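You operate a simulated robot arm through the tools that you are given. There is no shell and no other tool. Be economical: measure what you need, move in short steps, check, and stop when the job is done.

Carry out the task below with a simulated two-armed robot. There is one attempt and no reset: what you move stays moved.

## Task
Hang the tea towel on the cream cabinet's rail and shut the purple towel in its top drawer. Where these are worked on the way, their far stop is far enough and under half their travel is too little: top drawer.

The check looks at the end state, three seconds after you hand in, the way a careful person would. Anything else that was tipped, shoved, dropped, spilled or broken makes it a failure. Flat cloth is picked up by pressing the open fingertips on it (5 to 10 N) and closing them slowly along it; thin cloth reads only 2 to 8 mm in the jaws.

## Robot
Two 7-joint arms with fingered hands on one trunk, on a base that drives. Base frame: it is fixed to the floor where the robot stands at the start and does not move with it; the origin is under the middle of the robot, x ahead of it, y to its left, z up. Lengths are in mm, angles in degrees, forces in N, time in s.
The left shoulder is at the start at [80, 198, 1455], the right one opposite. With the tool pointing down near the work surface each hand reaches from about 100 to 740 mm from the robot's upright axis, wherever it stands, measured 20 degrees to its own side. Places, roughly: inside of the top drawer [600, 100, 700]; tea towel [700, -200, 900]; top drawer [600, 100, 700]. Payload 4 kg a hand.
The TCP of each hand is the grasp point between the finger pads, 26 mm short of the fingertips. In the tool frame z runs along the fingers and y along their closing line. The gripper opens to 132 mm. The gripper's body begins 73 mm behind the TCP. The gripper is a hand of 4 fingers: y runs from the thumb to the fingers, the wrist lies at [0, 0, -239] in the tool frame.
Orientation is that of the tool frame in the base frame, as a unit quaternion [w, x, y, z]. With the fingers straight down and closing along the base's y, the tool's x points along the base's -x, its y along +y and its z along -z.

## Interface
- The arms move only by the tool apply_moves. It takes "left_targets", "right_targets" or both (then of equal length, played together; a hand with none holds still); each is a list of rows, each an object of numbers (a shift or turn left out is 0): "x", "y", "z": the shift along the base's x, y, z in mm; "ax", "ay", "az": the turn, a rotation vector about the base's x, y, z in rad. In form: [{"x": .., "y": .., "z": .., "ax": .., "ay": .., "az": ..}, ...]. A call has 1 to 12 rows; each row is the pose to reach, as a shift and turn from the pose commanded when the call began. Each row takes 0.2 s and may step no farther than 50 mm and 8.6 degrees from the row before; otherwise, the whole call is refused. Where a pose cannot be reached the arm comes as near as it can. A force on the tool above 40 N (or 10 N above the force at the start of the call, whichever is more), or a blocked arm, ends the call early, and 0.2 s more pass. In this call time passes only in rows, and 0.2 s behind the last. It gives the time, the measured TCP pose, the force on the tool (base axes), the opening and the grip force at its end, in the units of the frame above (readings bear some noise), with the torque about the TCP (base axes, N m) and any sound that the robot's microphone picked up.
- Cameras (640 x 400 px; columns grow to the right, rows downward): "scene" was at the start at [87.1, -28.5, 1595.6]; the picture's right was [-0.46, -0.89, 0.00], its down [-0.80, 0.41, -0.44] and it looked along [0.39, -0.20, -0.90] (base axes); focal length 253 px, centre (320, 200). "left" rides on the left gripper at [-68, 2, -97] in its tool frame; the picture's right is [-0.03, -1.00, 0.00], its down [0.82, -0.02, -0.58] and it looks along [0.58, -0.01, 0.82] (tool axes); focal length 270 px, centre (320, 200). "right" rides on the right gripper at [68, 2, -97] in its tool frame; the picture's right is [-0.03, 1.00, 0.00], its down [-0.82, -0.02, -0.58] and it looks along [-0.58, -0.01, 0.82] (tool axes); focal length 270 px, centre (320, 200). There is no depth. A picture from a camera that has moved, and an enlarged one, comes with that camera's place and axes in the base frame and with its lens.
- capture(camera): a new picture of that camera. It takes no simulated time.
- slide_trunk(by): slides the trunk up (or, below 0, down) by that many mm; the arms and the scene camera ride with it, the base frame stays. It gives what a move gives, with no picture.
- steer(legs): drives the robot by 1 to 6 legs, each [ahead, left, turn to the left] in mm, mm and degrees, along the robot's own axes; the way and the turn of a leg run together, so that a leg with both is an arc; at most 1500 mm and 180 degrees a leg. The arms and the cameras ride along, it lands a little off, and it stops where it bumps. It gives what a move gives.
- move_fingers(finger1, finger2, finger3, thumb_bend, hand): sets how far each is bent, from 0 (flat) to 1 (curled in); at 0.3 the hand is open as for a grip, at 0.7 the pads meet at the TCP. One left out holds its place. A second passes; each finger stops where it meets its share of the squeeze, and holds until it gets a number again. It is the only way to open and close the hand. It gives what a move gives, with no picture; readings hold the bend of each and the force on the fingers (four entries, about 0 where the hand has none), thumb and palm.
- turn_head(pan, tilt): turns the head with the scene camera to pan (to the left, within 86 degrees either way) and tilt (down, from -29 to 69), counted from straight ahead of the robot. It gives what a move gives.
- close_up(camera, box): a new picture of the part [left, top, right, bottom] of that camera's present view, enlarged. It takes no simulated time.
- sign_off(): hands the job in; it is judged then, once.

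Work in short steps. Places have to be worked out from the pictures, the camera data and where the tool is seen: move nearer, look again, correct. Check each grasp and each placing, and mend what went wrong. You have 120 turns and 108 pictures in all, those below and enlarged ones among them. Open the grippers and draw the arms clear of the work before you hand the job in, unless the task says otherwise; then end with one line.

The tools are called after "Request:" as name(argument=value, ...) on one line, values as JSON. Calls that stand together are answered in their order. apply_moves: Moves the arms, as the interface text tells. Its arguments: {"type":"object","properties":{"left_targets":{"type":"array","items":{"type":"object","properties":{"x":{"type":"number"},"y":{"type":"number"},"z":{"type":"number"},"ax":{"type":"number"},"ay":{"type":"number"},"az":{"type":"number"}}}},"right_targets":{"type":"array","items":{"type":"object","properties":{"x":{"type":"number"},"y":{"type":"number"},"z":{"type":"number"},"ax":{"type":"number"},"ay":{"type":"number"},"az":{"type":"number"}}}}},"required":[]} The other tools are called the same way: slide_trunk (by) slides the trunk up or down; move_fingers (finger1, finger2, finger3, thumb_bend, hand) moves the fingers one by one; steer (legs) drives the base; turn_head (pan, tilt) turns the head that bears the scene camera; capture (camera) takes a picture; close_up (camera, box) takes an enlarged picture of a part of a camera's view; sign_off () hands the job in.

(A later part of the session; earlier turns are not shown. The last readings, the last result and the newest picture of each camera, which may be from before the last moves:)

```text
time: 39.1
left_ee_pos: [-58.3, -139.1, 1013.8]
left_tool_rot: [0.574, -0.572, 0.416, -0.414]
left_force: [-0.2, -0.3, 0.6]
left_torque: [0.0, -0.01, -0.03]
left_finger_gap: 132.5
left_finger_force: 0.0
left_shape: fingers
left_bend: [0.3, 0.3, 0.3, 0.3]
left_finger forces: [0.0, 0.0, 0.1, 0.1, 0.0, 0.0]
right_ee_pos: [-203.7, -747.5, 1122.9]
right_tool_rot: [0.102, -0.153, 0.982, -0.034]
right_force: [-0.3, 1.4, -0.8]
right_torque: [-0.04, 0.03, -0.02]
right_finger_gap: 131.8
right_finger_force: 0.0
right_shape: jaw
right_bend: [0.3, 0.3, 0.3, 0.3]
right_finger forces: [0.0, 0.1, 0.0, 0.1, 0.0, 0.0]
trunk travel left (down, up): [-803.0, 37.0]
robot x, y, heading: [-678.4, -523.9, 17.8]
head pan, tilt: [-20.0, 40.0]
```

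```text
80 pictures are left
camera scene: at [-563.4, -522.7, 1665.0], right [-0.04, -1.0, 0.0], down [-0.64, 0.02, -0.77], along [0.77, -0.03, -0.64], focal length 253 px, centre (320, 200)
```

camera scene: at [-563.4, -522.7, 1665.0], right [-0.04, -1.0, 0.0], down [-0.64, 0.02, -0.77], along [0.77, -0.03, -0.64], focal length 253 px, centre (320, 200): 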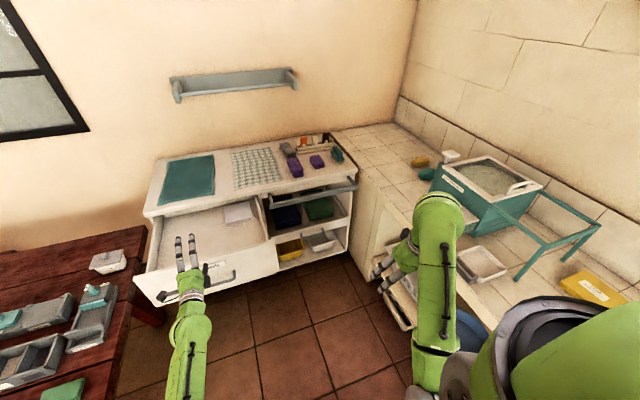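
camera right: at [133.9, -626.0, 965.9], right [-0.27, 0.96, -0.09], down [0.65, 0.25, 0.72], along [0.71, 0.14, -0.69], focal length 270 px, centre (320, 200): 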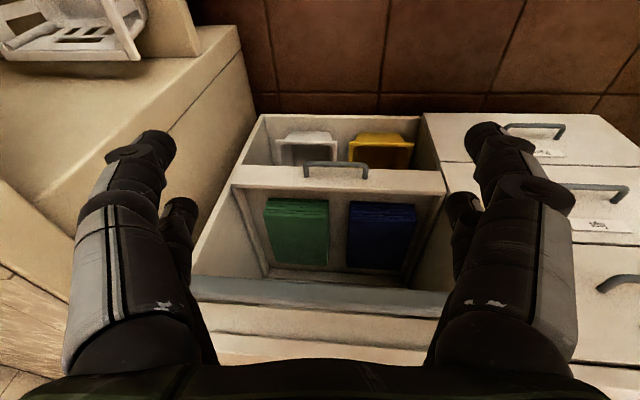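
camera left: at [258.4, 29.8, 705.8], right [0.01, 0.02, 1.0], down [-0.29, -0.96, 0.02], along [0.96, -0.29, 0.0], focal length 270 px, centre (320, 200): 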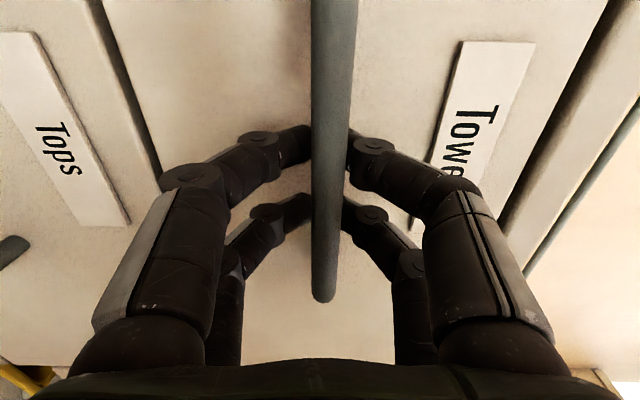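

The purple terry towel is near u 528, v -625. I retract the left hand, bring the right hand inward and straighten it, before driving in.

Request:
apply_moves(left_targets=[{"x": -27, "y": -9, "z": 12}, {"x": -54, "y": -18, "z": 24}, {"x": -81, "y": -27, "z": 36}, {"x": -108, "y": -36, "z": 48}, {"x": -135, "y": -45, "z": 60}, {"x": -162, "y": -53, "z": 70}, {"x": -190, "y": -62, "z": 80}], right_targets=[{"x": 19, "y": 35, "ax": 0.005, "ay": 0.03}, {"x": 37, "y": 69, "ax": 0.01, "ay": 0.06}, {"x": 56, "y": 104, "ax": 0.015, "ay": 0.09}, {"x": 75, "y": 139, "ax": 0.02, "ay": 0.12}, {"x": 94, "y": 173, "ax": 0.026, "ay": 0.15}, {"x": 112, "y": 208, "ax": 0.031, "ay": 0.18}, {"x": 131, "y": 243, "ax": 0.036, "ay": 0.213}])

Request:
steer(legs=[[0, -150, 0], [650, 0, 0]])

Request:
capture(camera="right")

Request:
capture(camera="scene")

```text
time: 40.7
left_ee_pos: [-247.1, -203.8, 1093.1]
left_tool_rot: [0.573, -0.571, 0.416, -0.414]
left_force: [-0.2, 0.6, -0.5]
left_torque: [-0.02, 0.0, -0.03]
left_finger_gap: 132.8
left_finger_force: 0.1
left_shape: fingers
left_bend: [0.3, 0.3, 0.3, 0.3]
left_finger forces: [0.0, 0.1, 0.0, 0.0, 0.0, 0.0]
right_ee_pos: [-70.3, -501.7, 1123.1]
right_tool_rot: [0.0, -0.154, 0.988, -0.001]
right_force: [0.3, -0.3, 0.4]
right_torque: [0.0, 0.0, 0.0]
right_finger_gap: 131.7
right_finger_force: 0.0
right_shape: jaw
right_bend: [0.3, 0.3, 0.3, 0.3]
right_finger forces: [0.1, 0.1, 0.1, 0.0, 0.0, 0.0]
trunk travel left (down, up): [-803.0, 37.0]
robot x, y, heading: [-679.0, -529.3, 17.9]
head pan, tilt: [-20.0, 40.0]
```

```text
time: 45.2
left_ee_pos: [394.7, -141.1, 1091.8]
left_tool_rot: [0.577, -0.573, 0.413, -0.41]
left_force: [-0.1, 0.5, 1.4]
left_torque: [-0.03, 0.04, 0.0]
left_finger_gap: 132.7
left_finger_force: 0.1
left_shape: fingers
left_bend: [0.3, 0.3, 0.3, 0.3]
left_finger forces: [0.1, 0.0, 0.0, 0.0, 0.1, 0.1]
right_ee_pos: [574.6, -441.3, 1123.8]
right_tool_rot: [0.002, -0.161, 0.987, 0.0]
right_force: [-0.3, 0.1, 0.8]
right_torque: [-0.01, 0.02, -0.05]
right_finger_gap: 131.8
right_finger_force: 0.1
right_shape: jaw
right_bend: [0.3, 0.3, 0.3, 0.3]
right_finger forces: [0.1, 0.0, 0.0, 0.0, 0.0, 0.0]
trunk travel left (down, up): [-803.0, 37.0]
robot x, y, heading: [-28.5, -472.7, 18.6]
head pan, tilt: [-20.0, 40.0]
```

```text
79 pictures are left
camera right: at [509.1, -460.0, 1221.1], right [-0.29, 0.96, 0.0], down [0.78, 0.24, 0.58], along [0.56, 0.17, -0.81], focal length 270 px, centre (320, 200)
```

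right: 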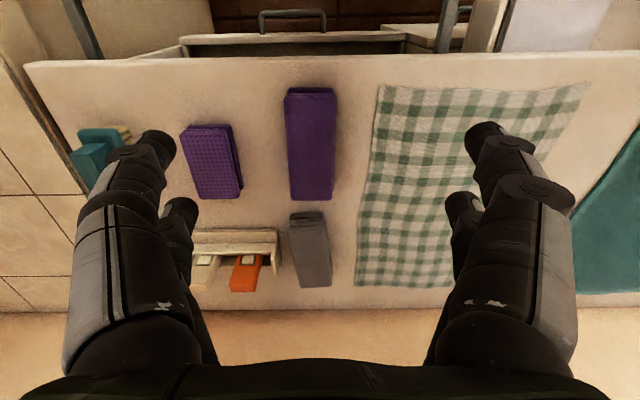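

```text
78 pictures are left
camera scene: at [82.5, -465.8, 1665.0], right [-0.02, -1.0, 0.0], down [-0.64, 0.02, -0.77], along [0.77, -0.02, -0.64], focal length 253 px, centre (320, 200)
```

scene: 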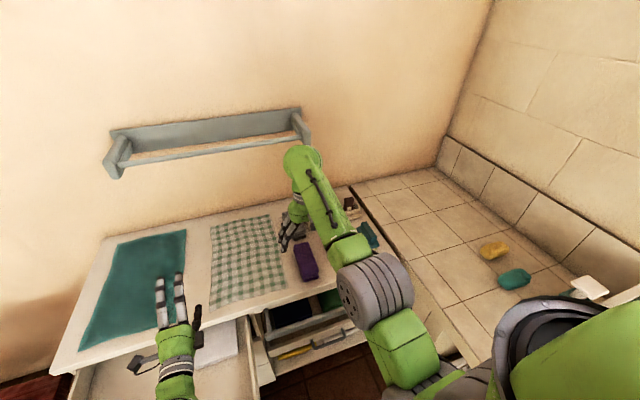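

The towel's centre is about u 505, v -610, 65 mm wide. I move the right hand above it and lower to z≈980, then look again.

Request:
apply_moves(right_targets=[{"x": 32, "y": 6, "z": -20}, {"x": 64, "y": 12, "z": -40}, {"x": 95, "y": 18, "z": -70}, {"x": 95, "y": 18, "z": -110}, {"x": 95, "y": 18, "z": -145}])

Request:
capture(camera="right")

```text
time: 46.4
left_ee_pos: [396.9, -140.8, 1091.4]
left_tool_rot: [0.576, -0.574, 0.413, -0.409]
left_force: [0.2, 0.6, 0.3]
left_torque: [0.01, 0.0, 0.01]
left_finger_gap: 132.6
left_finger_force: 0.1
left_shape: fingers
left_bend: [0.3, 0.3, 0.3, 0.3]
left_finger forces: [0.1, 0.0, 0.0, 0.1, 0.1, 0.0]
right_ee_pos: [673.5, -422.5, 977.2]
right_tool_rot: [0.002, -0.161, 0.987, -0.001]
right_force: [0.8, 0.3, 0.5]
right_torque: [-0.01, 0.02, 0.03]
right_finger_gap: 131.9
right_finger_force: 0.0
right_shape: jaw
right_bend: [0.3, 0.3, 0.3, 0.3]
right_finger forces: [0.0, 0.0, 0.1, 0.0, 0.1, 0.0]
trunk travel left (down, up): [-803.0, 37.0]
robot x, y, heading: [-31.6, -471.2, 18.5]
head pan, tilt: [-20.0, 40.0]
```

```text
77 pictures are left
camera right: at [606.7, -442.7, 1074.8], right [-0.29, 0.96, 0.0], down [0.78, 0.24, 0.58], along [0.56, 0.17, -0.81], focal length 270 px, centre (320, 200)
```

right: 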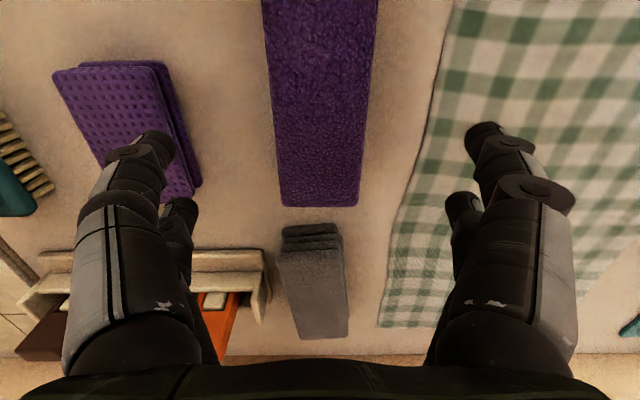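

Aligned over the towel. I descend in small steps, with the force guard against pressing the counter.

Request:
apply_moves(right_targets=[{"z": -35}, {"z": -70}, {"z": -90}, {"z": -97}])

Request:
capture(camera="right")

```text
time: 47.4
left_ee_pos: [396.7, -141.3, 1091.6]
left_tool_rot: [0.576, -0.574, 0.413, -0.411]
left_force: [-0.1, -0.3, 0.1]
left_torque: [-0.01, 0.0, 0.01]
left_finger_gap: 132.7
left_finger_force: 0.0
left_shape: fingers
left_bend: [0.3, 0.3, 0.3, 0.3]
left_finger forces: [0.0, 0.1, 0.1, 0.0, 0.0, 0.0]
right_ee_pos: [658.4, -430.6, 888.0]
right_tool_rot: [0.001, -0.161, 0.987, 0.0]
right_force: [0.2, 0.1, 0.3]
right_torque: [0.03, -0.03, 0.02]
right_finger_gap: 131.8
right_finger_force: 0.2
right_shape: jaw
right_bend: [0.3, 0.3, 0.3, 0.3]
right_finger forces: [0.0, 0.0, 0.0, 0.0, 0.0, 0.0]
right hand out of reach, approached as far as the arm can: row 2, 3, 4
trunk travel left (down, up): [-803.0, 37.0]
robot x, y, heading: [-28.9, -469.5, 18.7]
head pan, tilt: [-20.0, 40.0]
```

```text
76 pictures are left
camera right: at [592.7, -449.5, 985.6], right [-0.29, 0.96, 0.0], down [0.78, 0.24, 0.58], along [0.56, 0.17, -0.81], focal length 270 px, centre (320, 200)
```

right: 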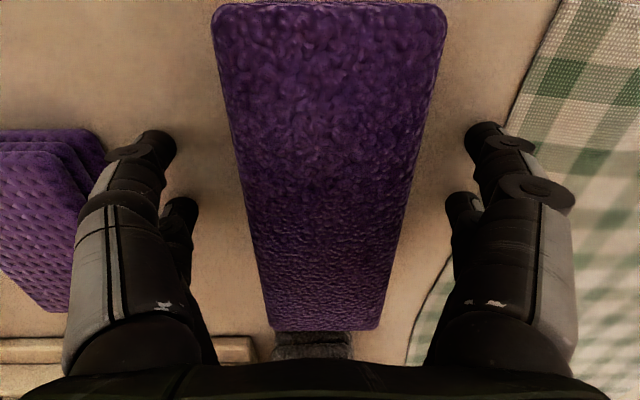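

The arm is at its reach limit, so I lower the trunk gently by 10 mm and read the force.

Request:
slide_trunk(by=-10)

Request:
close_up(camera="scene", box=[230, 180, 390, 300])

```text
time: 48.0
left_ee_pos: [393.7, -140.8, 1083.9]
left_tool_rot: [0.577, -0.573, 0.412, -0.412]
left_force: [0.4, -0.6, -0.2]
left_torque: [0.02, 0.0, 0.01]
left_finger_gap: 132.5
left_finger_force: 0.0
left_shape: fingers
left_bend: [0.3, 0.3, 0.3, 0.3]
left_finger forces: [0.0, 0.1, 0.0, 0.1, 0.1, 0.0]
right_ee_pos: [658.4, -428.6, 884.4]
right_tool_rot: [0.006, -0.161, 0.987, 0.0]
right_force: [-5.0, -2.7, 31.8]
right_torque: [0.04, 0.5, 0.12]
right_finger_gap: 132.1
right_finger_force: 0.1
right_shape: jaw
right_bend: [0.3, 0.3, 0.29, 0.29]
right_finger forces: [11.5, 5.7, 3.0, 0.1, 10.8, 0.0]
trunk travel left (down, up): [-793.0, 47.0]
robot x, y, heading: [-29.8, -470.8, 18.9]
head pan, tilt: [-20.0, 40.0]
```

```text
3.33 times, centred on (310, 240) of scene
camera zoom: at [80.0, -466.0, 1655.6], right [-0.02, -1.0, 0.0], down [-0.64, 0.02, -0.77], along [0.77, -0.02, -0.64], focal length 842 px, centre (353, 67)
```

zoom: 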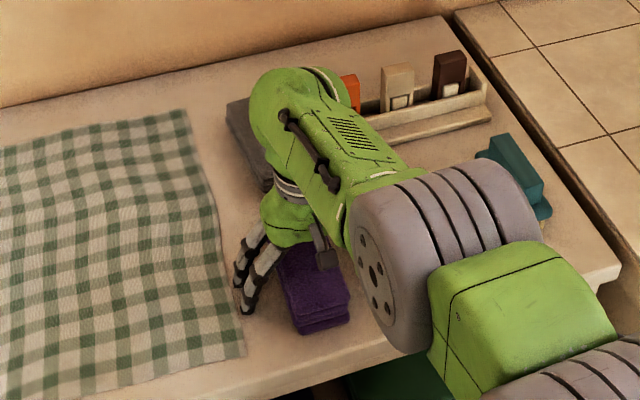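

Contact at about TCP z 885, so the counter is at z≈859. I ease up 6 mm and close the fingers on the towel.

Request:
apply_moves(right_targets=[{"z": 8}])

Request:
move_fingers(hand="right", finger1=0.55, finger2=0.55, finger3=0.55, thumb_bend=0.55)

Request:
capture(camera="right")

```text
time: 48.4
left_ee_pos: [396.5, -140.8, 1081.3]
left_tool_rot: [0.576, -0.575, 0.413, -0.409]
left_force: [0.7, -0.4, -0.1]
left_torque: [-0.02, -0.01, -0.01]
left_finger_gap: 132.6
left_finger_force: 0.1
left_shape: fingers
left_bend: [0.3, 0.3, 0.3, 0.3]
left_finger forces: [0.0, 0.0, 0.0, 0.0, 0.0, 0.0]
right_ee_pos: [658.6, -430.1, 884.5]
right_tool_rot: [-0.001, -0.161, 0.987, -0.002]
right_force: [1.3, 0.8, 8.3]
right_torque: [0.06, -0.01, -0.06]
right_finger_gap: 131.9
right_finger_force: 0.0
right_shape: jaw
right_bend: [0.29, 0.29, 0.29, 0.3]
right_finger forces: [2.4, 2.4, 1.9, 0.0, 2.1, 0.1]
trunk travel left (down, up): [-793.0, 47.0]
robot x, y, heading: [-34.7, -471.4, 18.8]
head pan, tilt: [-20.0, 40.0]
```

```text
time: 49.4
left_ee_pos: [391.5, -141.1, 1083.6]
left_tool_rot: [0.577, -0.573, 0.411, -0.412]
left_force: [0.5, 0.1, 0.2]
left_torque: [0.01, 0.03, 0.01]
left_finger_gap: 132.7
left_finger_force: 0.0
left_shape: fingers
left_bend: [0.3, 0.3, 0.3, 0.3]
left_finger forces: [0.0, 0.1, 0.0, 0.1, 0.0, 0.0]
right_ee_pos: [656.3, -429.9, 891.9]
right_tool_rot: [0.007, -0.161, 0.987, 0.0]
right_force: [0.8, 1.6, 39.2]
right_torque: [0.44, 0.58, 0.09]
right_finger_gap: 63.4
right_finger_force: 21.5
right_shape: fingers
right_bend: [0.52, 0.53, 0.53, 0.54]
right_finger forces: [18.1, 9.6, 4.6, 0.0, 10.9, 0.0]
trunk travel left (down, up): [-793.0, 47.0]
robot x, y, heading: [-28.9, -472.0, 18.7]
head pan, tilt: [-20.0, 40.0]
```

```text
74 pictures are left
camera right: at [590.3, -448.8, 989.5], right [-0.29, 0.96, 0.0], down [0.77, 0.24, 0.59], along [0.56, 0.17, -0.81], focal length 270 px, centre (320, 200)
```

right: 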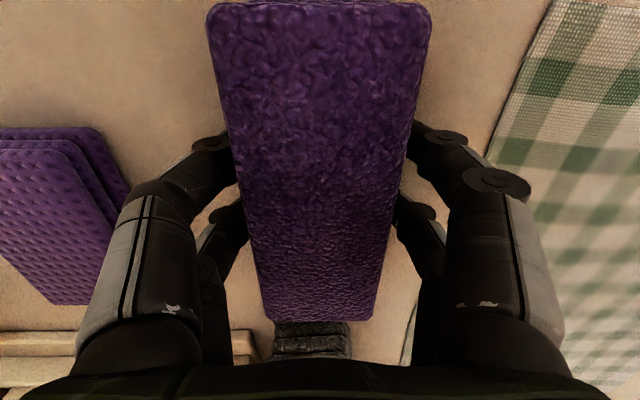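

The fingers hold the stack at 63 mm. I tighten slightly and lift 60 mm, then check.

Request:
apply_moves(right_targets=[{"z": 6}, {"z": 12}])

Request:
move_fingers(hand="right", finger1=0.62, finger2=0.62, finger3=0.62, thumb_bend=0.62)

Request:
apply_moves(right_targets=[{"z": 15}, {"z": 30}, {"z": 45}, {"z": 60}, {"z": 80}, {"z": 100}])

Request:
capture(camera="right")

```text
time: 50.0
left_ee_pos: [397.5, -140.3, 1081.1]
left_tool_rot: [0.576, -0.574, 0.414, -0.41]
left_force: [-0.7, 1.1, 0.2]
left_torque: [-0.02, -0.01, 0.0]
left_finger_gap: 132.4
left_finger_force: 0.1
left_shape: fingers
left_bend: [0.3, 0.3, 0.3, 0.3]
left_finger forces: [0.0, 0.1, 0.1, 0.0, 0.0, 0.0]
right_ee_pos: [654.8, -431.4, 892.8]
right_tool_rot: [-0.003, -0.161, 0.987, -0.001]
right_force: [-0.5, 1.1, 1.1]
right_torque: [0.09, -0.04, 0.01]
right_finger_gap: 57.7
right_finger_force: 4.6
right_shape: fingers
right_bend: [0.52, 0.53, 0.53, 0.54]
right_finger forces: [2.4, 3.1, 1.9, 0.1, 2.2, 0.0]
trunk travel left (down, up): [-793.0, 47.0]
robot x, y, heading: [-30.4, -474.3, 18.8]
head pan, tilt: [-20.0, 40.0]
```

```text
time: 51.0
left_ee_pos: [398.0, -141.4, 1082.9]
left_tool_rot: [0.576, -0.573, 0.413, -0.411]
left_force: [-0.1, -0.2, -0.1]
left_torque: [0.0, 0.0, -0.01]
left_finger_gap: 132.6
left_finger_force: 0.0
left_shape: fingers
left_bend: [0.3, 0.3, 0.3, 0.3]
left_finger forces: [0.1, 0.0, 0.0, 0.0, 0.1, 0.1]
right_ee_pos: [658.3, -429.5, 897.4]
right_tool_rot: [0.002, -0.161, 0.987, 0.0]
right_force: [0.8, 0.1, -0.6]
right_torque: [0.02, -0.01, -0.01]
right_finger_gap: 56.0
right_finger_force: 14.3
right_shape: fingers
right_bend: [0.52, 0.53, 0.54, 0.57]
right_finger forces: [7.3, 6.7, 6.1, 0.0, 8.2, 0.0]
trunk travel left (down, up): [-793.0, 47.0]
robot x, y, heading: [-31.3, -474.3, 18.6]
head pan, tilt: [-20.0, 40.0]
```

```text
time: 52.4
left_ee_pos: [396.5, -140.6, 1081.4]
left_tool_rot: [0.576, -0.574, 0.413, -0.41]
left_force: [0.1, 0.7, 0.1]
left_torque: [-0.01, -0.03, 0.02]
left_finger_gap: 132.6
left_finger_force: 0.1
left_shape: fingers
left_bend: [0.3, 0.3, 0.3, 0.3]
left_finger forces: [0.1, 0.1, 0.0, 0.0, 0.0, 0.0]
right_ee_pos: [659.2, -429.8, 996.2]
right_tool_rot: [0.001, -0.161, 0.987, -0.001]
right_force: [-0.5, 0.2, -1.2]
right_torque: [0.0, -0.01, -0.02]
right_finger_gap: 56.0
right_finger_force: 14.0
right_shape: fingers
right_bend: [0.52, 0.53, 0.54, 0.57]
right_finger forces: [7.2, 6.8, 5.9, 0.1, 8.1, 0.1]
trunk travel left (down, up): [-793.0, 47.0]
robot x, y, heading: [-30.0, -473.9, 18.7]
head pan, tilt: [-20.0, 40.0]
```

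```text
73 pictures are left
camera right: at [593.9, -450.2, 1094.6], right [-0.29, 0.96, 0.0], down [0.78, 0.24, 0.58], along [0.55, 0.17, -0.82], focal length 270 px, centre (320, 200)
```

right: 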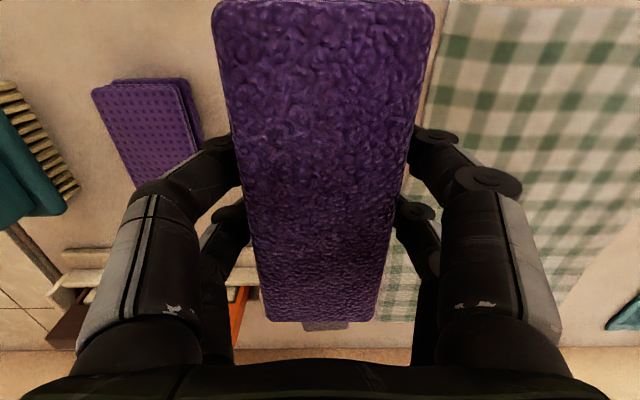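

The towel is held. I drive back and left until the right hand can reach over the open drawer.

Request:
steer(legs=[[-125, 0, -0.6], [0, 235, 0]])

Request:
apply_moves(left_targets=[{"x": -10, "y": 30, "z": 10}, {"x": -20, "y": 60, "z": 20}, {"x": -31, "y": 95, "z": 30}, {"x": -31, "y": 95, "z": 30}, {"x": -31, "y": 95, "z": 30}], right_targets=[{"x": -38, "y": 20}, {"x": -76, "y": 40}, {"x": -114, "y": 60}, {"x": -152, "y": 80}, {"x": -190, "y": 100}])

Request:
turn_head(pan=5, tilt=55)

Request:
capture(camera="scene")

Request:
capture(camera="right")

```text
time: 55.0
left_ee_pos: [210.5, 36.8, 1082.9]
left_tool_rot: [0.574, -0.572, 0.417, -0.411]
left_force: [0.6, -0.2, 0.3]
left_torque: [0.02, -0.01, 0.01]
left_finger_gap: 132.5
left_finger_force: 0.1
left_shape: fingers
left_bend: [0.3, 0.3, 0.3, 0.3]
left_finger forces: [0.0, 0.0, 0.0, 0.1, 0.1, 0.0]
right_ee_pos: [470.2, -255.7, 994.5]
right_tool_rot: [0.001, -0.156, 0.988, 0.001]
right_force: [0.4, -0.4, -0.7]
right_torque: [0.03, 0.01, 0.0]
right_finger_gap: 56.0
right_finger_force: 13.9
right_shape: fingers
right_bend: [0.52, 0.53, 0.54, 0.57]
right_finger forces: [7.5, 6.7, 6.0, 0.0, 8.1, 0.1]
trunk travel left (down, up): [-793.0, 47.0]
robot x, y, heading: [-223.6, -286.9, 18.2]
head pan, tilt: [-20.0, 40.0]
```

```text
time: 55.8
left_ee_pos: [213.1, 29.9, 1103.9]
left_tool_rot: [-0.516, 0.521, -0.483, 0.479]
left_force: [0.1, 0.3, 0.3]
left_torque: [-0.04, 0.03, -0.01]
left_finger_gap: 132.6
left_finger_force: 0.0
left_shape: fingers
left_bend: [0.3, 0.3, 0.3, 0.3]
left_finger forces: [0.1, 0.1, 0.0, 0.1, 0.0, 0.0]
right_ee_pos: [360.3, -195.5, 996.9]
right_tool_rot: [0.001, -0.156, 0.988, 0.0]
right_force: [0.4, 0.4, -0.5]
right_torque: [-0.01, 0.02, 0.0]
right_finger_gap: 55.8
right_finger_force: 14.2
right_shape: fingers
right_bend: [0.52, 0.53, 0.54, 0.57]
right_finger forces: [7.5, 6.6, 6.0, 0.0, 8.1, 0.0]
trunk travel left (down, up): [-793.0, 47.0]
robot x, y, heading: [-219.7, -289.1, 18.2]
head pan, tilt: [-20.0, 40.0]
stopped in row 4 (left hand): the arm was blocked; the commanded pose is now the measured one
```

```text
time: 56.7
left_ee_pos: [214.7, 28.3, 1105.5]
left_tool_rot: [-0.516, 0.52, -0.483, 0.479]
left_force: [-0.4, 0.1, 0.2]
left_torque: [0.01, -0.01, 0.02]
left_finger_gap: 132.6
left_finger_force: 0.1
left_shape: fingers
left_bend: [0.3, 0.3, 0.3, 0.3]
left_finger forces: [0.1, 0.0, 0.1, 0.0, 0.0, 0.1]
right_ee_pos: [359.3, -196.4, 996.7]
right_tool_rot: [0.001, -0.155, 0.988, 0.0]
right_force: [-0.4, 0.2, 0.0]
right_torque: [0.0, 0.03, 0.0]
right_finger_gap: 56.0
right_finger_force: 14.3
right_shape: fingers
right_bend: [0.52, 0.53, 0.54, 0.57]
right_finger forces: [7.4, 6.8, 6.1, 0.0, 8.1, 0.0]
trunk travel left (down, up): [-793.0, 47.0]
robot x, y, heading: [-220.5, -287.5, 18.0]
head pan, tilt: [5.0, 55.0]
```

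```text
72 pictures are left
camera scene: at [-124.8, -250.6, 1634.2], right [0.39, -0.92, 0.0], down [-0.75, -0.32, -0.57], along [0.53, 0.22, -0.82], focal length 253 px, centre (320, 200)
```

scene: 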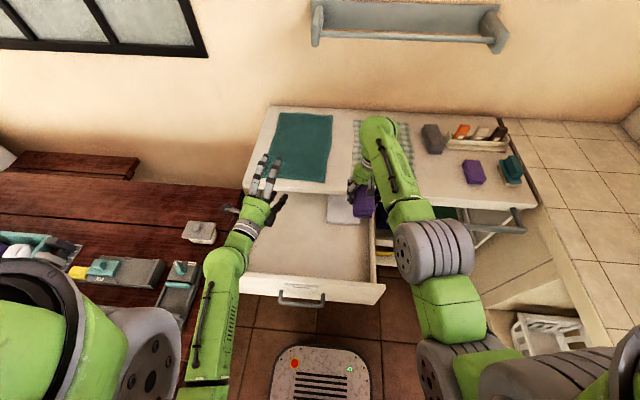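

```text
71 pictures are left
camera right: at [295.6, -214.5, 1094.1], right [-0.28, 0.96, 0.0], down [0.78, 0.23, 0.58], along [0.56, 0.16, -0.82], focal length 270 px, centre (320, 200)
```

right: 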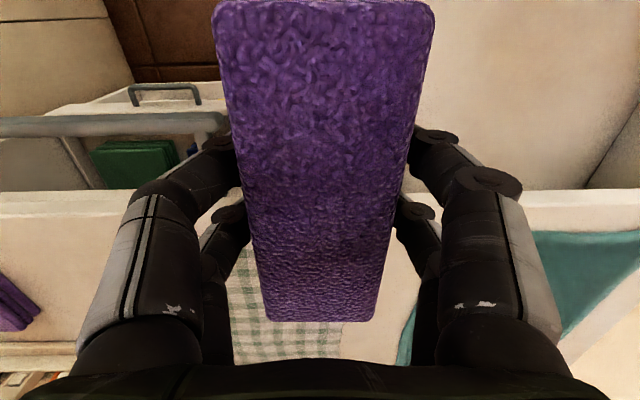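

The robot stands in front of the open drawer. I shift the towel over the middle of the drawer, then lower it partway.

Request:
apply_moves(right_targets=[{"x": -34, "y": 27}, {"x": -67, "y": 54}, {"x": -100, "y": 81}, {"x": -100, "y": 81, "z": -40}, {"x": -100, "y": 81, "z": -80}, {"x": -100, "y": 81, "z": -120}, {"x": -100, "y": 81, "z": -150}])

Request:
capture(camera="scene")

Request:
capture(camera="right")

```text
time: 58.3
left_ee_pos: [215.3, 29.6, 1105.3]
left_tool_rot: [-0.518, 0.519, -0.483, 0.478]
left_force: [-0.5, -0.1, -0.7]
left_torque: [0.0, -0.02, 0.02]
left_finger_gap: 132.5
left_finger_force: 0.0
left_shape: fingers
left_bend: [0.3, 0.3, 0.3, 0.3]
left_finger forces: [0.0, 0.1, 0.0, 0.0, 0.0, 0.1]
right_ee_pos: [260.2, -115.0, 845.4]
right_tool_rot: [0.001, -0.156, 0.988, -0.001]
right_force: [-0.4, 0.4, -0.4]
right_torque: [0.02, 0.03, 0.05]
right_finger_gap: 56.0
right_finger_force: 13.7
right_shape: fingers
right_bend: [0.52, 0.53, 0.54, 0.57]
right_finger forces: [7.2, 6.7, 5.9, 0.0, 8.0, 0.0]
trunk travel left (down, up): [-793.0, 47.0]
robot x, y, heading: [-223.5, -289.6, 18.0]
head pan, tilt: [5.0, 55.0]
```

```text
70 pictures are left
camera scene: at [-124.4, -250.3, 1634.0], right [0.39, -0.92, 0.0], down [-0.75, -0.32, -0.57], along [0.53, 0.22, -0.82], focal length 253 px, centre (320, 200)
```

scene: 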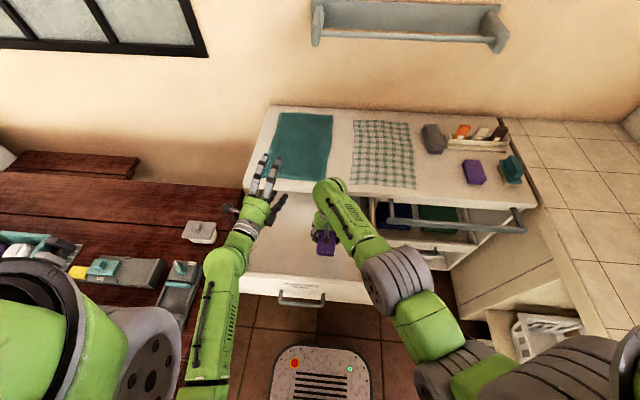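

```text
69 pictures are left
camera right: at [194.9, -134.7, 943.0], right [-0.28, 0.96, 0.0], down [0.78, 0.23, 0.58], along [0.56, 0.16, -0.82], focal length 270 px, centre (320, 200)
```

right: 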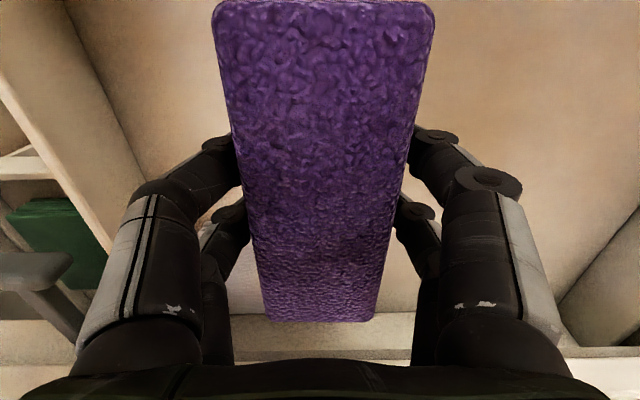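

Over the drawer interior with room all round. I lower further in steps.

Request:
apply_moves(right_targets=[{"z": -30}, {"z": -60}, {"z": -90}, {"z": -120}, {"z": -135}])

Request:
capture(camera="right")

```text
time: 59.2
left_ee_pos: [213.7, 27.9, 1107.6]
left_tool_rot: [0.518, -0.518, 0.483, -0.479]
left_force: [-0.3, 1.0, 0.1]
left_torque: [-0.04, 0.0, 0.04]
left_finger_gap: 132.7
left_finger_force: 0.2
left_shape: fingers
left_bend: [0.3, 0.3, 0.3, 0.3]
left_finger forces: [0.0, 0.0, 0.0, 0.0, 0.0, 0.1]
right_ee_pos: [273.0, -107.5, 756.7]
right_tool_rot: [0.016, -0.158, 0.987, 0.005]
right_force: [-1.2, -2.8, 13.6]
right_torque: [-0.36, 0.38, 0.08]
right_finger_gap: 55.5
right_finger_force: 21.2
right_shape: fingers
right_bend: [0.54, 0.53, 0.54, 0.58]
right_finger forces: [13.4, 6.9, 6.6, 0.0, 16.1, 0.1]
trunk travel left (down, up): [-793.0, 47.0]
robot x, y, heading: [-221.5, -288.6, 17.7]
head pan, tilt: [5.0, 55.0]
stopped in row 4 (right hand): the force on the tool passed its limit at 63 N (the readings are from after the stop); the commanded pose is now the measured one
```

```text
68 pictures are left
camera right: at [205.7, -128.2, 852.5], right [-0.29, 0.96, 0.01], down [0.77, 0.22, 0.6], along [0.58, 0.18, -0.8], focal length 270 px, centre (320, 200)
```

right: 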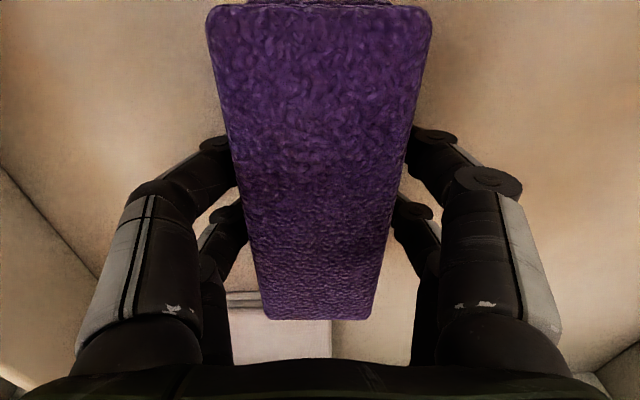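

The towel is on the drawer floor (floor about z 727). I ease up a few mm and open the fingers.

Request:
apply_moves(right_targets=[{"z": 4}])

Request:
move_fingers(hand="right", finger1=0.35, finger2=0.35, finger3=0.35, thumb_bend=0.35)

Request:
apply_moves(right_targets=[{"z": 30}, {"z": 70}, {"z": 110}, {"z": 150}, {"z": 190}, {"z": 230}, {"z": 270}])

Request:
capture(camera="right")

```text
time: 59.6
left_ee_pos: [215.7, 28.3, 1105.9]
left_tool_rot: [-0.518, 0.518, -0.484, 0.479]
left_force: [0.4, -0.6, 0.2]
left_torque: [0.0, -0.02, 0.01]
left_finger_gap: 132.6
left_finger_force: 0.0
left_shape: fingers
left_bend: [0.3, 0.3, 0.3, 0.3]
left_finger forces: [0.0, 0.0, 0.1, 0.1, 0.1, 0.0]
right_ee_pos: [273.9, -107.0, 757.7]
right_tool_rot: [0.012, -0.157, 0.988, 0.006]
right_force: [0.5, 0.4, 1.3]
right_torque: [-0.01, 0.04, 0.0]
right_finger_gap: 55.9
right_finger_force: 15.2
right_shape: fingers
right_bend: [0.54, 0.53, 0.54, 0.58]
right_finger forces: [7.8, 7.6, 6.3, 0.1, 8.9, 0.0]
trunk travel left (down, up): [-793.0, 47.0]
robot x, y, heading: [-227.6, -286.1, 18.2]
head pan, tilt: [5.0, 55.0]
```

```text
time: 60.6
left_ee_pos: [215.2, 29.2, 1106.7]
left_tool_rot: [-0.518, 0.519, -0.483, 0.479]
left_force: [-0.7, -0.3, 0.3]
left_torque: [-0.01, 0.0, 0.0]
left_finger_gap: 132.8
left_finger_force: 0.0
left_shape: fingers
left_bend: [0.3, 0.3, 0.3, 0.3]
left_finger forces: [0.1, 0.0, 0.0, 0.0, 0.0, 0.0]
right_ee_pos: [272.9, -107.8, 757.8]
right_tool_rot: [0.013, -0.157, 0.988, 0.006]
right_force: [0.1, 0.3, 0.1]
right_torque: [0.0, -0.01, 0.0]
right_finger_gap: 116.0
right_finger_force: 0.1
right_shape: fingers
right_bend: [0.35, 0.35, 0.35, 0.35]
right_finger forces: [0.0, 0.0, 0.0, 0.0, 0.1, 0.0]
trunk travel left (down, up): [-793.0, 47.0]
robot x, y, heading: [-219.5, -285.6, 17.8]
head pan, tilt: [5.0, 55.0]
```

```text
time: 62.2
left_ee_pos: [216.7, 29.4, 1107.4]
left_tool_rot: [-0.517, 0.519, -0.483, 0.479]
left_force: [-0.2, -0.3, 0.5]
left_torque: [0.01, -0.03, 0.02]
left_finger_gap: 132.8
left_finger_force: 0.1
left_shape: fingers
left_bend: [0.3, 0.3, 0.3, 0.3]
left_finger forces: [0.0, 0.0, 0.1, 0.0, 0.1, 0.0]
right_ee_pos: [271.8, -110.3, 1027.7]
right_tool_rot: [0.013, -0.156, 0.988, 0.006]
right_force: [0.4, -0.2, 0.7]
right_torque: [0.0, 0.0, -0.01]
right_finger_gap: 116.0
right_finger_force: 0.1
right_shape: fingers
right_bend: [0.35, 0.35, 0.35, 0.35]
right_finger forces: [0.0, 0.0, 0.1, 0.0, 0.1, 0.0]
trunk travel left (down, up): [-793.0, 47.0]
robot x, y, heading: [-222.1, -288.6, 17.9]
head pan, tilt: [5.0, 55.0]
```

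```text
67 pictures are left
camera right: at [204.4, -130.8, 1122.4], right [-0.28, 0.96, 0.01], down [0.77, 0.22, 0.6], along [0.57, 0.18, -0.8], focal length 270 px, centre (320, 200)
```

right: 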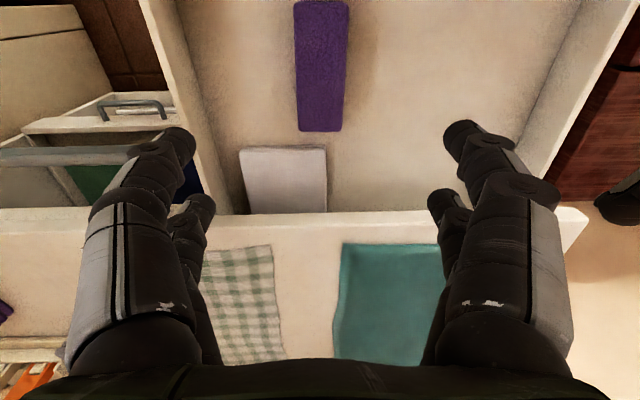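

The purple towel lies in the drawer ahead of the white one. I back off to push the drawer shut with the left hand, and shift the right hand to its own side.

Request:
steer(legs=[[-490, 0, 0], [0, -80, 0]])

Request:
apply_moves(right_targets=[{"x": 15, "y": -46}, {"x": 30, "y": -92}, {"x": 45, "y": -138}, {"x": 60, "y": -184}, {"x": 75, "y": -230}], left_targets=[{"az": 0.06}, {"az": 0.12}, {"az": 0.18}, {"az": 0.24}, {"az": 0.245}])

Request:
move_fingers(hand="left", finger1=0.7, finger2=0.7, finger3=0.7, thumb_bend=0.7)

```text
time: 65.8
left_ee_pos: [-239.2, -190.4, 1104.6]
left_tool_rot: [-0.518, 0.522, -0.479, 0.48]
left_force: [0.1, 0.2, -0.5]
left_torque: [-0.01, 0.02, -0.08]
left_finger_gap: 132.7
left_finger_force: 0.0
left_shape: fingers
left_bend: [0.3, 0.3, 0.3, 0.3]
left_finger forces: [0.0, 0.1, 0.0, 0.1, 0.1, 0.1]
right_ee_pos: [-181.3, -328.8, 1026.0]
right_tool_rot: [0.014, -0.161, 0.987, 0.001]
right_force: [0.2, 0.3, 0.0]
right_torque: [-0.04, 0.01, 0.03]
right_finger_gap: 116.3
right_finger_force: 0.1
right_shape: fingers
right_bend: [0.35, 0.35, 0.35, 0.35]
right_finger forces: [0.0, 0.0, 0.0, 0.0, 0.0, 0.0]
trunk travel left (down, up): [-793.0, 47.0]
robot x, y, heading: [-670.5, -519.0, 18.5]
head pan, tilt: [5.0, 55.0]
```

```text
time: 67.0
left_ee_pos: [-238.4, -198.0, 1107.9]
left_tool_rot: [-0.574, 0.576, -0.414, 0.409]
left_force: [-0.1, -0.1, 0.3]
left_torque: [-0.01, 0.01, 0.0]
left_finger_gap: 132.4
left_finger_force: 0.1
left_shape: fingers
left_bend: [0.3, 0.3, 0.3, 0.3]
left_finger forces: [0.0, 0.0, 0.0, 0.1, 0.1, 0.1]
right_ee_pos: [-106.3, -566.7, 1023.9]
right_tool_rot: [0.014, -0.161, 0.987, 0.006]
right_force: [0.0, -0.8, 0.7]
right_torque: [0.05, -0.01, 0.0]
right_finger_gap: 116.3
right_finger_force: 0.1
right_shape: fingers
right_bend: [0.35, 0.35, 0.35, 0.35]
right_finger forces: [0.1, 0.0, 0.0, 0.0, 0.0, 0.1]
trunk travel left (down, up): [-793.0, 47.0]
robot x, y, heading: [-673.4, -517.5, 18.6]
head pan, tilt: [5.0, 55.0]
```

```text
time: 68.0
left_ee_pos: [-236.7, -199.2, 1107.4]
left_tool_rot: [-0.574, 0.575, -0.414, 0.41]
left_force: [-0.2, 0.0, 0.1]
left_torque: [-0.01, -0.01, -0.01]
left_finger_gap: 1.5
left_finger_force: 0.0
left_shape: fingers
left_bend: [0.7, 0.7, 0.7, 0.7]
left_finger forces: [0.0, 0.1, 0.0, 0.0, 0.0, 0.0]
right_ee_pos: [-105.3, -566.2, 1024.4]
right_tool_rot: [0.013, -0.161, 0.987, 0.005]
right_force: [0.0, 0.0, 0.0]
right_torque: [0.02, 0.0, 0.02]
right_finger_gap: 116.5
right_finger_force: 0.1
right_shape: fingers
right_bend: [0.35, 0.35, 0.35, 0.35]
right_finger forces: [0.0, 0.0, 0.0, 0.1, 0.0, 0.0]
trunk travel left (down, up): [-793.0, 47.0]
robot x, y, heading: [-675.2, -521.4, 18.5]
head pan, tilt: [5.0, 55.0]
```

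I extend the left hand forward and retract the right one, so that only the left reaches the drawer; then I lower the trunk.

Request:
apply_moves(left_targets=[{"x": 36, "y": 12}, {"x": 72, "y": 24}, {"x": 108, "y": 36}, {"x": 144, "y": 48}, {"x": 181, "y": 59}], right_targets=[{"x": -38, "y": -12, "z": 16}, {"x": -76, "y": -25, "z": 32}, {"x": -114, "y": -37, "z": 48}, {"x": -152, "y": -50, "z": 64}, {"x": -190, "y": -62, "z": 80}])

Request:
slide_trunk(by=-335)

Request:
capture(camera="left")

Request:
capture(camera="scene")

```text
time: 69.2
left_ee_pos: [-55.2, -138.2, 1106.4]
left_tool_rot: [-0.574, 0.576, -0.414, 0.41]
left_force: [-0.7, -1.1, -0.3]
left_torque: [0.01, -0.02, 0.03]
left_finger_gap: 1.5
left_finger_force: 0.2
left_shape: fingers
left_bend: [0.7, 0.7, 0.7, 0.7]
left_finger forces: [0.1, 0.0, 0.2, 0.1, 0.0, 0.0]
right_ee_pos: [-292.1, -626.4, 1068.9]
right_tool_rot: [0.015, -0.161, 0.987, 0.006]
right_force: [-0.2, 0.3, -0.2]
right_torque: [0.01, 0.0, -0.01]
right_finger_gap: 116.4
right_finger_force: 0.0
right_shape: fingers
right_bend: [0.35, 0.35, 0.35, 0.35]
right_finger forces: [0.0, 0.0, 0.0, 0.1, 0.0, 0.1]
right hand out of reach, approached as far as the arm can: row 3, 4, 5
trunk travel left (down, up): [-793.0, 47.0]
robot x, y, heading: [-670.5, -519.1, 18.5]
head pan, tilt: [5.0, 55.0]
```

```text
time: 72.7
left_ee_pos: [-52.7, -137.2, 835.9]
left_tool_rot: [-0.572, 0.577, -0.415, 0.409]
left_force: [0.1, 0.3, 0.4]
left_torque: [0.01, -0.03, -0.02]
left_finger_gap: 1.5
left_finger_force: 0.1
left_shape: fingers
left_bend: [0.7, 0.7, 0.7, 0.7]
left_finger forces: [0.1, 0.0, 0.1, 0.1, 0.1, 0.0]
right_ee_pos: [-301.5, -627.0, 787.6]
right_tool_rot: [-0.009, -0.164, 0.986, 0.004]
right_force: [0.0, -0.4, -0.4]
right_torque: [-0.04, 0.0, 0.03]
right_finger_gap: 116.1
right_finger_force: 0.1
right_shape: fingers
right_bend: [0.35, 0.35, 0.35, 0.35]
right_finger forces: [0.0, 0.0, 0.0, 0.0, 0.0, 0.0]
trunk travel left (down, up): [-524.0, 316.0]
robot x, y, heading: [-670.9, -518.9, 18.5]
head pan, tilt: [5.0, 55.0]
stopped: the arm was blocked; the commanded pose is now the measured one
```

```text
66 pictures are left
camera left: at [-165.8, -104.6, 834.5], right [0.0, 0.03, 1.0], down [-0.28, -0.96, 0.03], along [0.96, -0.28, 0.0], focal length 270 px, centre (320, 200)
```

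left: 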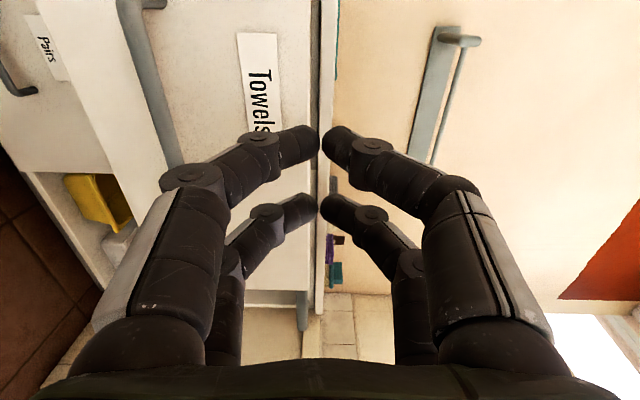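

```text
65 pictures are left
camera scene: at [-569.1, -477.1, 1365.4], right [0.4, -0.92, 0.0], down [-0.75, -0.33, -0.57], along [0.52, 0.23, -0.82], focal length 253 px, centre (320, 200)
```

scene: 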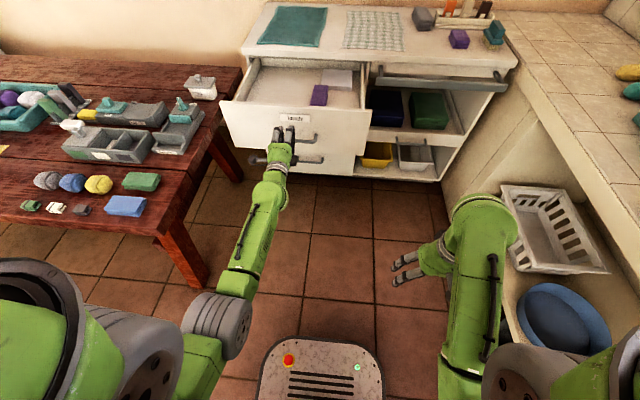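

The hand is at z 836, about the drawer's top edge. I lower it to z≈775, then drive forward to push the front shut.

Request:
apply_moves(left_targets=[{"z": -30}, {"z": -60}])

Request:
steer(legs=[[130, 0, -0.4]])

Request:
capture(camera="left")

Request:
capture(camera="scene")

```text
time: 73.3
left_ee_pos: [-53.0, -140.6, 775.3]
left_tool_rot: [-0.573, 0.577, -0.414, 0.409]
left_force: [0.1, -0.7, -0.5]
left_torque: [0.01, -0.03, -0.02]
left_finger_gap: 1.3
left_finger_force: 0.1
left_shape: fingers
left_bend: [0.7, 0.7, 0.7, 0.7]
left_finger forces: [0.0, 0.1, 0.0, 0.0, 0.1, 0.1]
right_ee_pos: [-301.8, -626.2, 787.4]
right_tool_rot: [-0.009, -0.165, 0.986, 0.004]
right_force: [0.6, -0.7, -0.7]
right_torque: [0.0, 0.01, 0.02]
right_finger_gap: 116.2
right_finger_force: 0.1
right_shape: fingers
right_bend: [0.35, 0.35, 0.35, 0.35]
right_finger forces: [0.1, 0.0, 0.0, 0.0, 0.0, 0.0]
trunk travel left (down, up): [-524.0, 316.0]
robot x, y, heading: [-672.6, -516.7, 18.5]
head pan, tilt: [5.0, 55.0]
```

```text
time: 74.6
left_ee_pos: [72.1, -105.1, 774.7]
left_tool_rot: [-0.571, 0.576, -0.416, 0.412]
left_force: [0.2, 0.0, -0.1]
left_torque: [-0.01, -0.01, 0.01]
left_finger_gap: 1.0
left_finger_force: 0.0
left_shape: fingers
left_bend: [0.7, 0.7, 0.7, 0.7]
left_finger forces: [0.1, 0.0, 0.0, 0.1, 0.0, 0.1]
right_ee_pos: [-179.7, -588.9, 788.1]
right_tool_rot: [-0.01, -0.161, 0.987, 0.005]
right_force: [-0.1, -0.3, -0.9]
right_torque: [0.02, 0.0, 0.01]
right_finger_gap: 116.2
right_finger_force: 0.2
right_shape: fingers
right_bend: [0.35, 0.35, 0.35, 0.35]
right_finger forces: [0.1, 0.0, 0.0, 0.0, 0.1, 0.0]
trunk travel left (down, up): [-524.0, 316.0]
robot x, y, heading: [-549.8, -477.5, 17.8]
head pan, tilt: [5.0, 55.0]
```

```text
64 pictures are left
camera left: at [-40.1, -71.2, 774.5], right [0.0, 0.03, 1.0], down [-0.29, -0.96, 0.03], along [0.96, -0.29, 0.0], focal length 270 px, centre (320, 200)
```

left: 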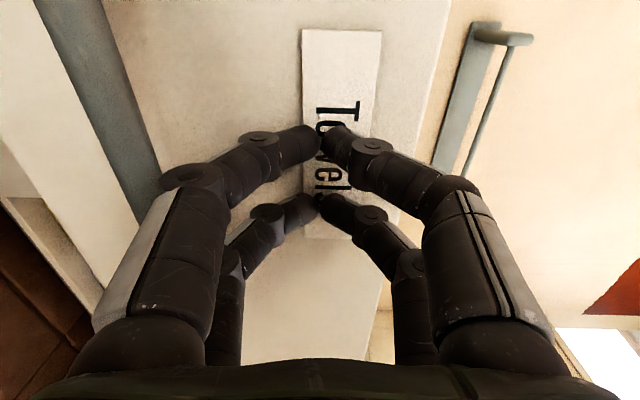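

```text
63 pictures are left
camera scene: at [-445.5, -437.4, 1365.3], right [0.39, -0.92, 0.0], down [-0.76, -0.32, -0.57], along [0.52, 0.22, -0.82], focal length 253 px, centre (320, 200)
```

scene: 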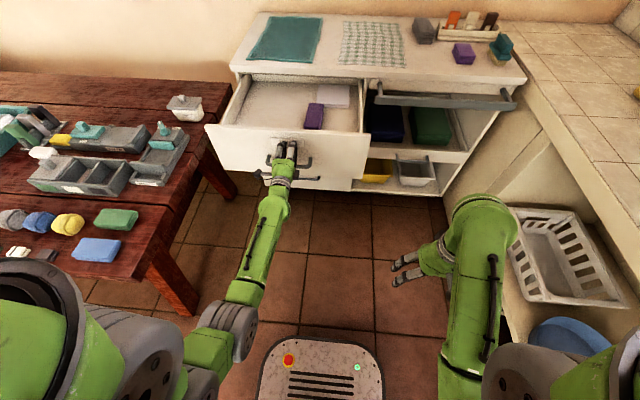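

Just about at contact. I drive forward to push the drawer in.

Request:
steer(legs=[[250, 0, 0]])

Request:
capture(camera="scene")

```text
time: 76.4
left_ee_pos: [310.5, -27.6, 775.8]
left_tool_rot: [-0.571, 0.576, -0.416, 0.412]
left_force: [0.1, -1.1, -0.7]
left_torque: [0.01, 0.0, -0.01]
left_finger_gap: 0.8
left_finger_force: 0.0
left_shape: fingers
left_bend: [0.7, 0.7, 0.7, 0.7]
left_finger forces: [0.0, 0.1, 0.1, 0.0, 0.0, 0.0]
right_ee_pos: [58.7, -511.5, 787.4]
right_tool_rot: [-0.009, -0.16, 0.987, 0.004]
right_force: [0.2, -0.4, 0.1]
right_torque: [-0.02, 0.03, -0.01]
right_finger_gap: 116.4
right_finger_force: 0.0
right_shape: fingers
right_bend: [0.35, 0.35, 0.35, 0.35]
right_finger forces: [0.1, 0.0, 0.0, 0.1, 0.1, 0.0]
trunk travel left (down, up): [-524.0, 316.0]
robot x, y, heading: [-312.7, -403.2, 18.1]
head pan, tilt: [5.0, 55.0]
```

```text
62 pictures are left
camera scene: at [-207.6, -359.9, 1365.4], right [0.39, -0.92, 0.0], down [-0.76, -0.32, -0.57], along [0.52, 0.22, -0.82], focal length 253 px, centre (320, 200)
```

scene: 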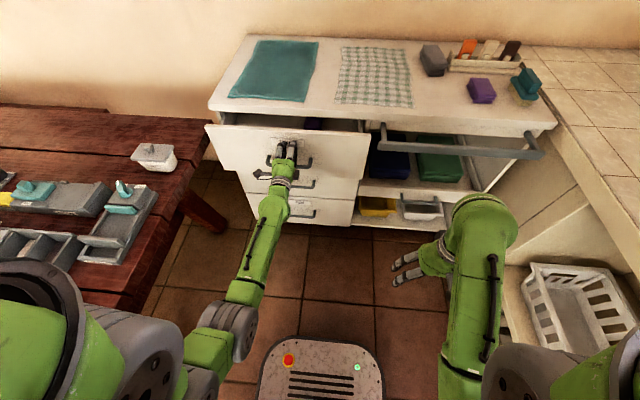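

The drawer is mostly in. I push on gently until it blocks.

Request:
steer(legs=[[65, 0, 0]])

Request:
capture(camera="scene")

```text
time: 77.4
left_ee_pos: [372.7, -6.0, 775.0]
left_tool_rot: [-0.57, 0.576, -0.417, 0.412]
left_force: [-0.3, -0.3, 0.1]
left_torque: [0.0, 0.0, 0.01]
left_finger_gap: 0.8
left_finger_force: 0.0
left_shape: fingers
left_bend: [0.7, 0.7, 0.7, 0.7]
left_finger forces: [0.1, 0.0, 0.0, 0.0, 0.0, 0.0]
right_ee_pos: [120.4, -491.8, 788.3]
right_tool_rot: [-0.008, -0.16, 0.987, 0.004]
right_force: [0.0, 0.8, 0.2]
right_torque: [0.01, 0.01, -0.01]
right_finger_gap: 116.4
right_finger_force: 0.1
right_shape: fingers
right_bend: [0.35, 0.35, 0.35, 0.35]
right_finger forces: [0.0, 0.0, 0.1, 0.0, 0.0, 0.0]
trunk travel left (down, up): [-524.0, 316.0]
robot x, y, heading: [-249.4, -381.9, 17.8]
head pan, tilt: [5.0, 55.0]
```

```text
61 pictures are left
camera scene: at [-146.3, -339.8, 1365.5], right [0.39, -0.92, 0.0], down [-0.76, -0.32, -0.57], along [0.52, 0.22, -0.82], focal length 253 px, centre (320, 200)
```

scene: 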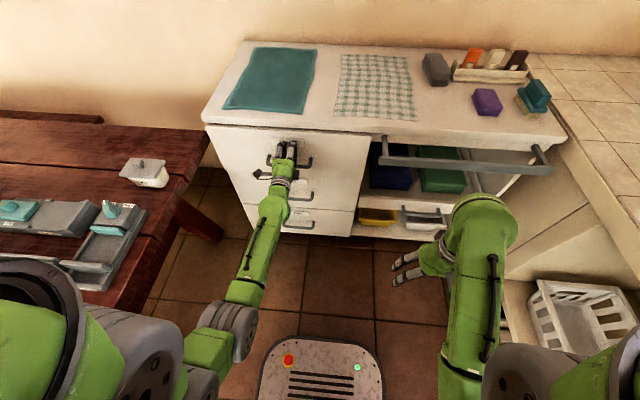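

It looks nearly shut. I finish with the arm, to feel the stop by force.

Request:
apply_moves(left_targets=[{"x": 9.5, "y": 3.1}, {"x": 19, "y": 6.2}, {"x": 28.5, "y": 9.3}, {"x": 38, "y": 12.4}])

Request:
close_up(camera="scene", box=[190, 100, 400, 230])

```text
time: 78.0
left_ee_pos: [387.6, -0.2, 773.6]
left_tool_rot: [-0.57, 0.576, -0.417, 0.411]
left_force: [-22.1, -8.8, 6.2]
left_torque: [0.13, -0.27, 0.01]
left_finger_gap: 0.1
left_finger_force: 12.6
left_shape: fingers
left_bend: [0.71, 0.71, 0.71, 0.71]
left_finger forces: [2.1, 2.8, 7.1, 0.0, 13.5, 0.0]
right_ee_pos: [120.4, -491.5, 790.4]
right_tool_rot: [-0.007, -0.161, 0.987, 0.005]
right_force: [0.4, -0.4, -0.7]
right_torque: [0.04, 0.02, 0.03]
right_finger_gap: 116.3
right_finger_force: 0.0
right_shape: fingers
right_bend: [0.35, 0.35, 0.35, 0.35]
right_finger forces: [0.1, 0.0, 0.1, 0.1, 0.0, 0.1]
trunk travel left (down, up): [-524.0, 316.0]
robot x, y, heading: [-251.3, -381.9, 18.1]
head pan, tilt: [5.0, 55.0]
stopped in row 3 (left hand): the force on the tool passed its limit at 69 N (the readings are from after the stop); the commanded pose is now the measured one
```

```text
3.05 times, centred on (295, 165) of scene
camera zoom: at [-147.6, -340.1, 1365.6], right [0.39, -0.92, 0.0], down [-0.76, -0.32, -0.57], along [0.52, 0.22, -0.82], focal length 770 px, centre (396, 307)
```

zoom: 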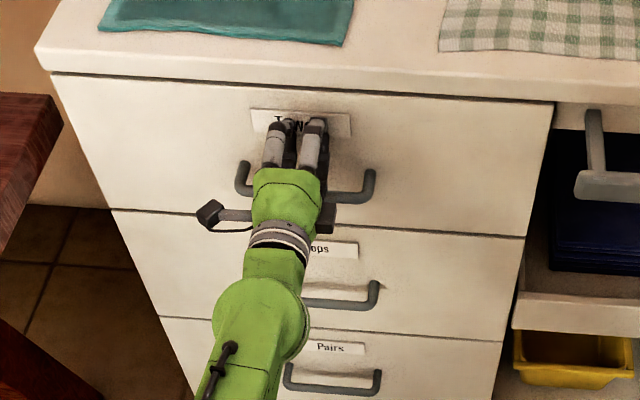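

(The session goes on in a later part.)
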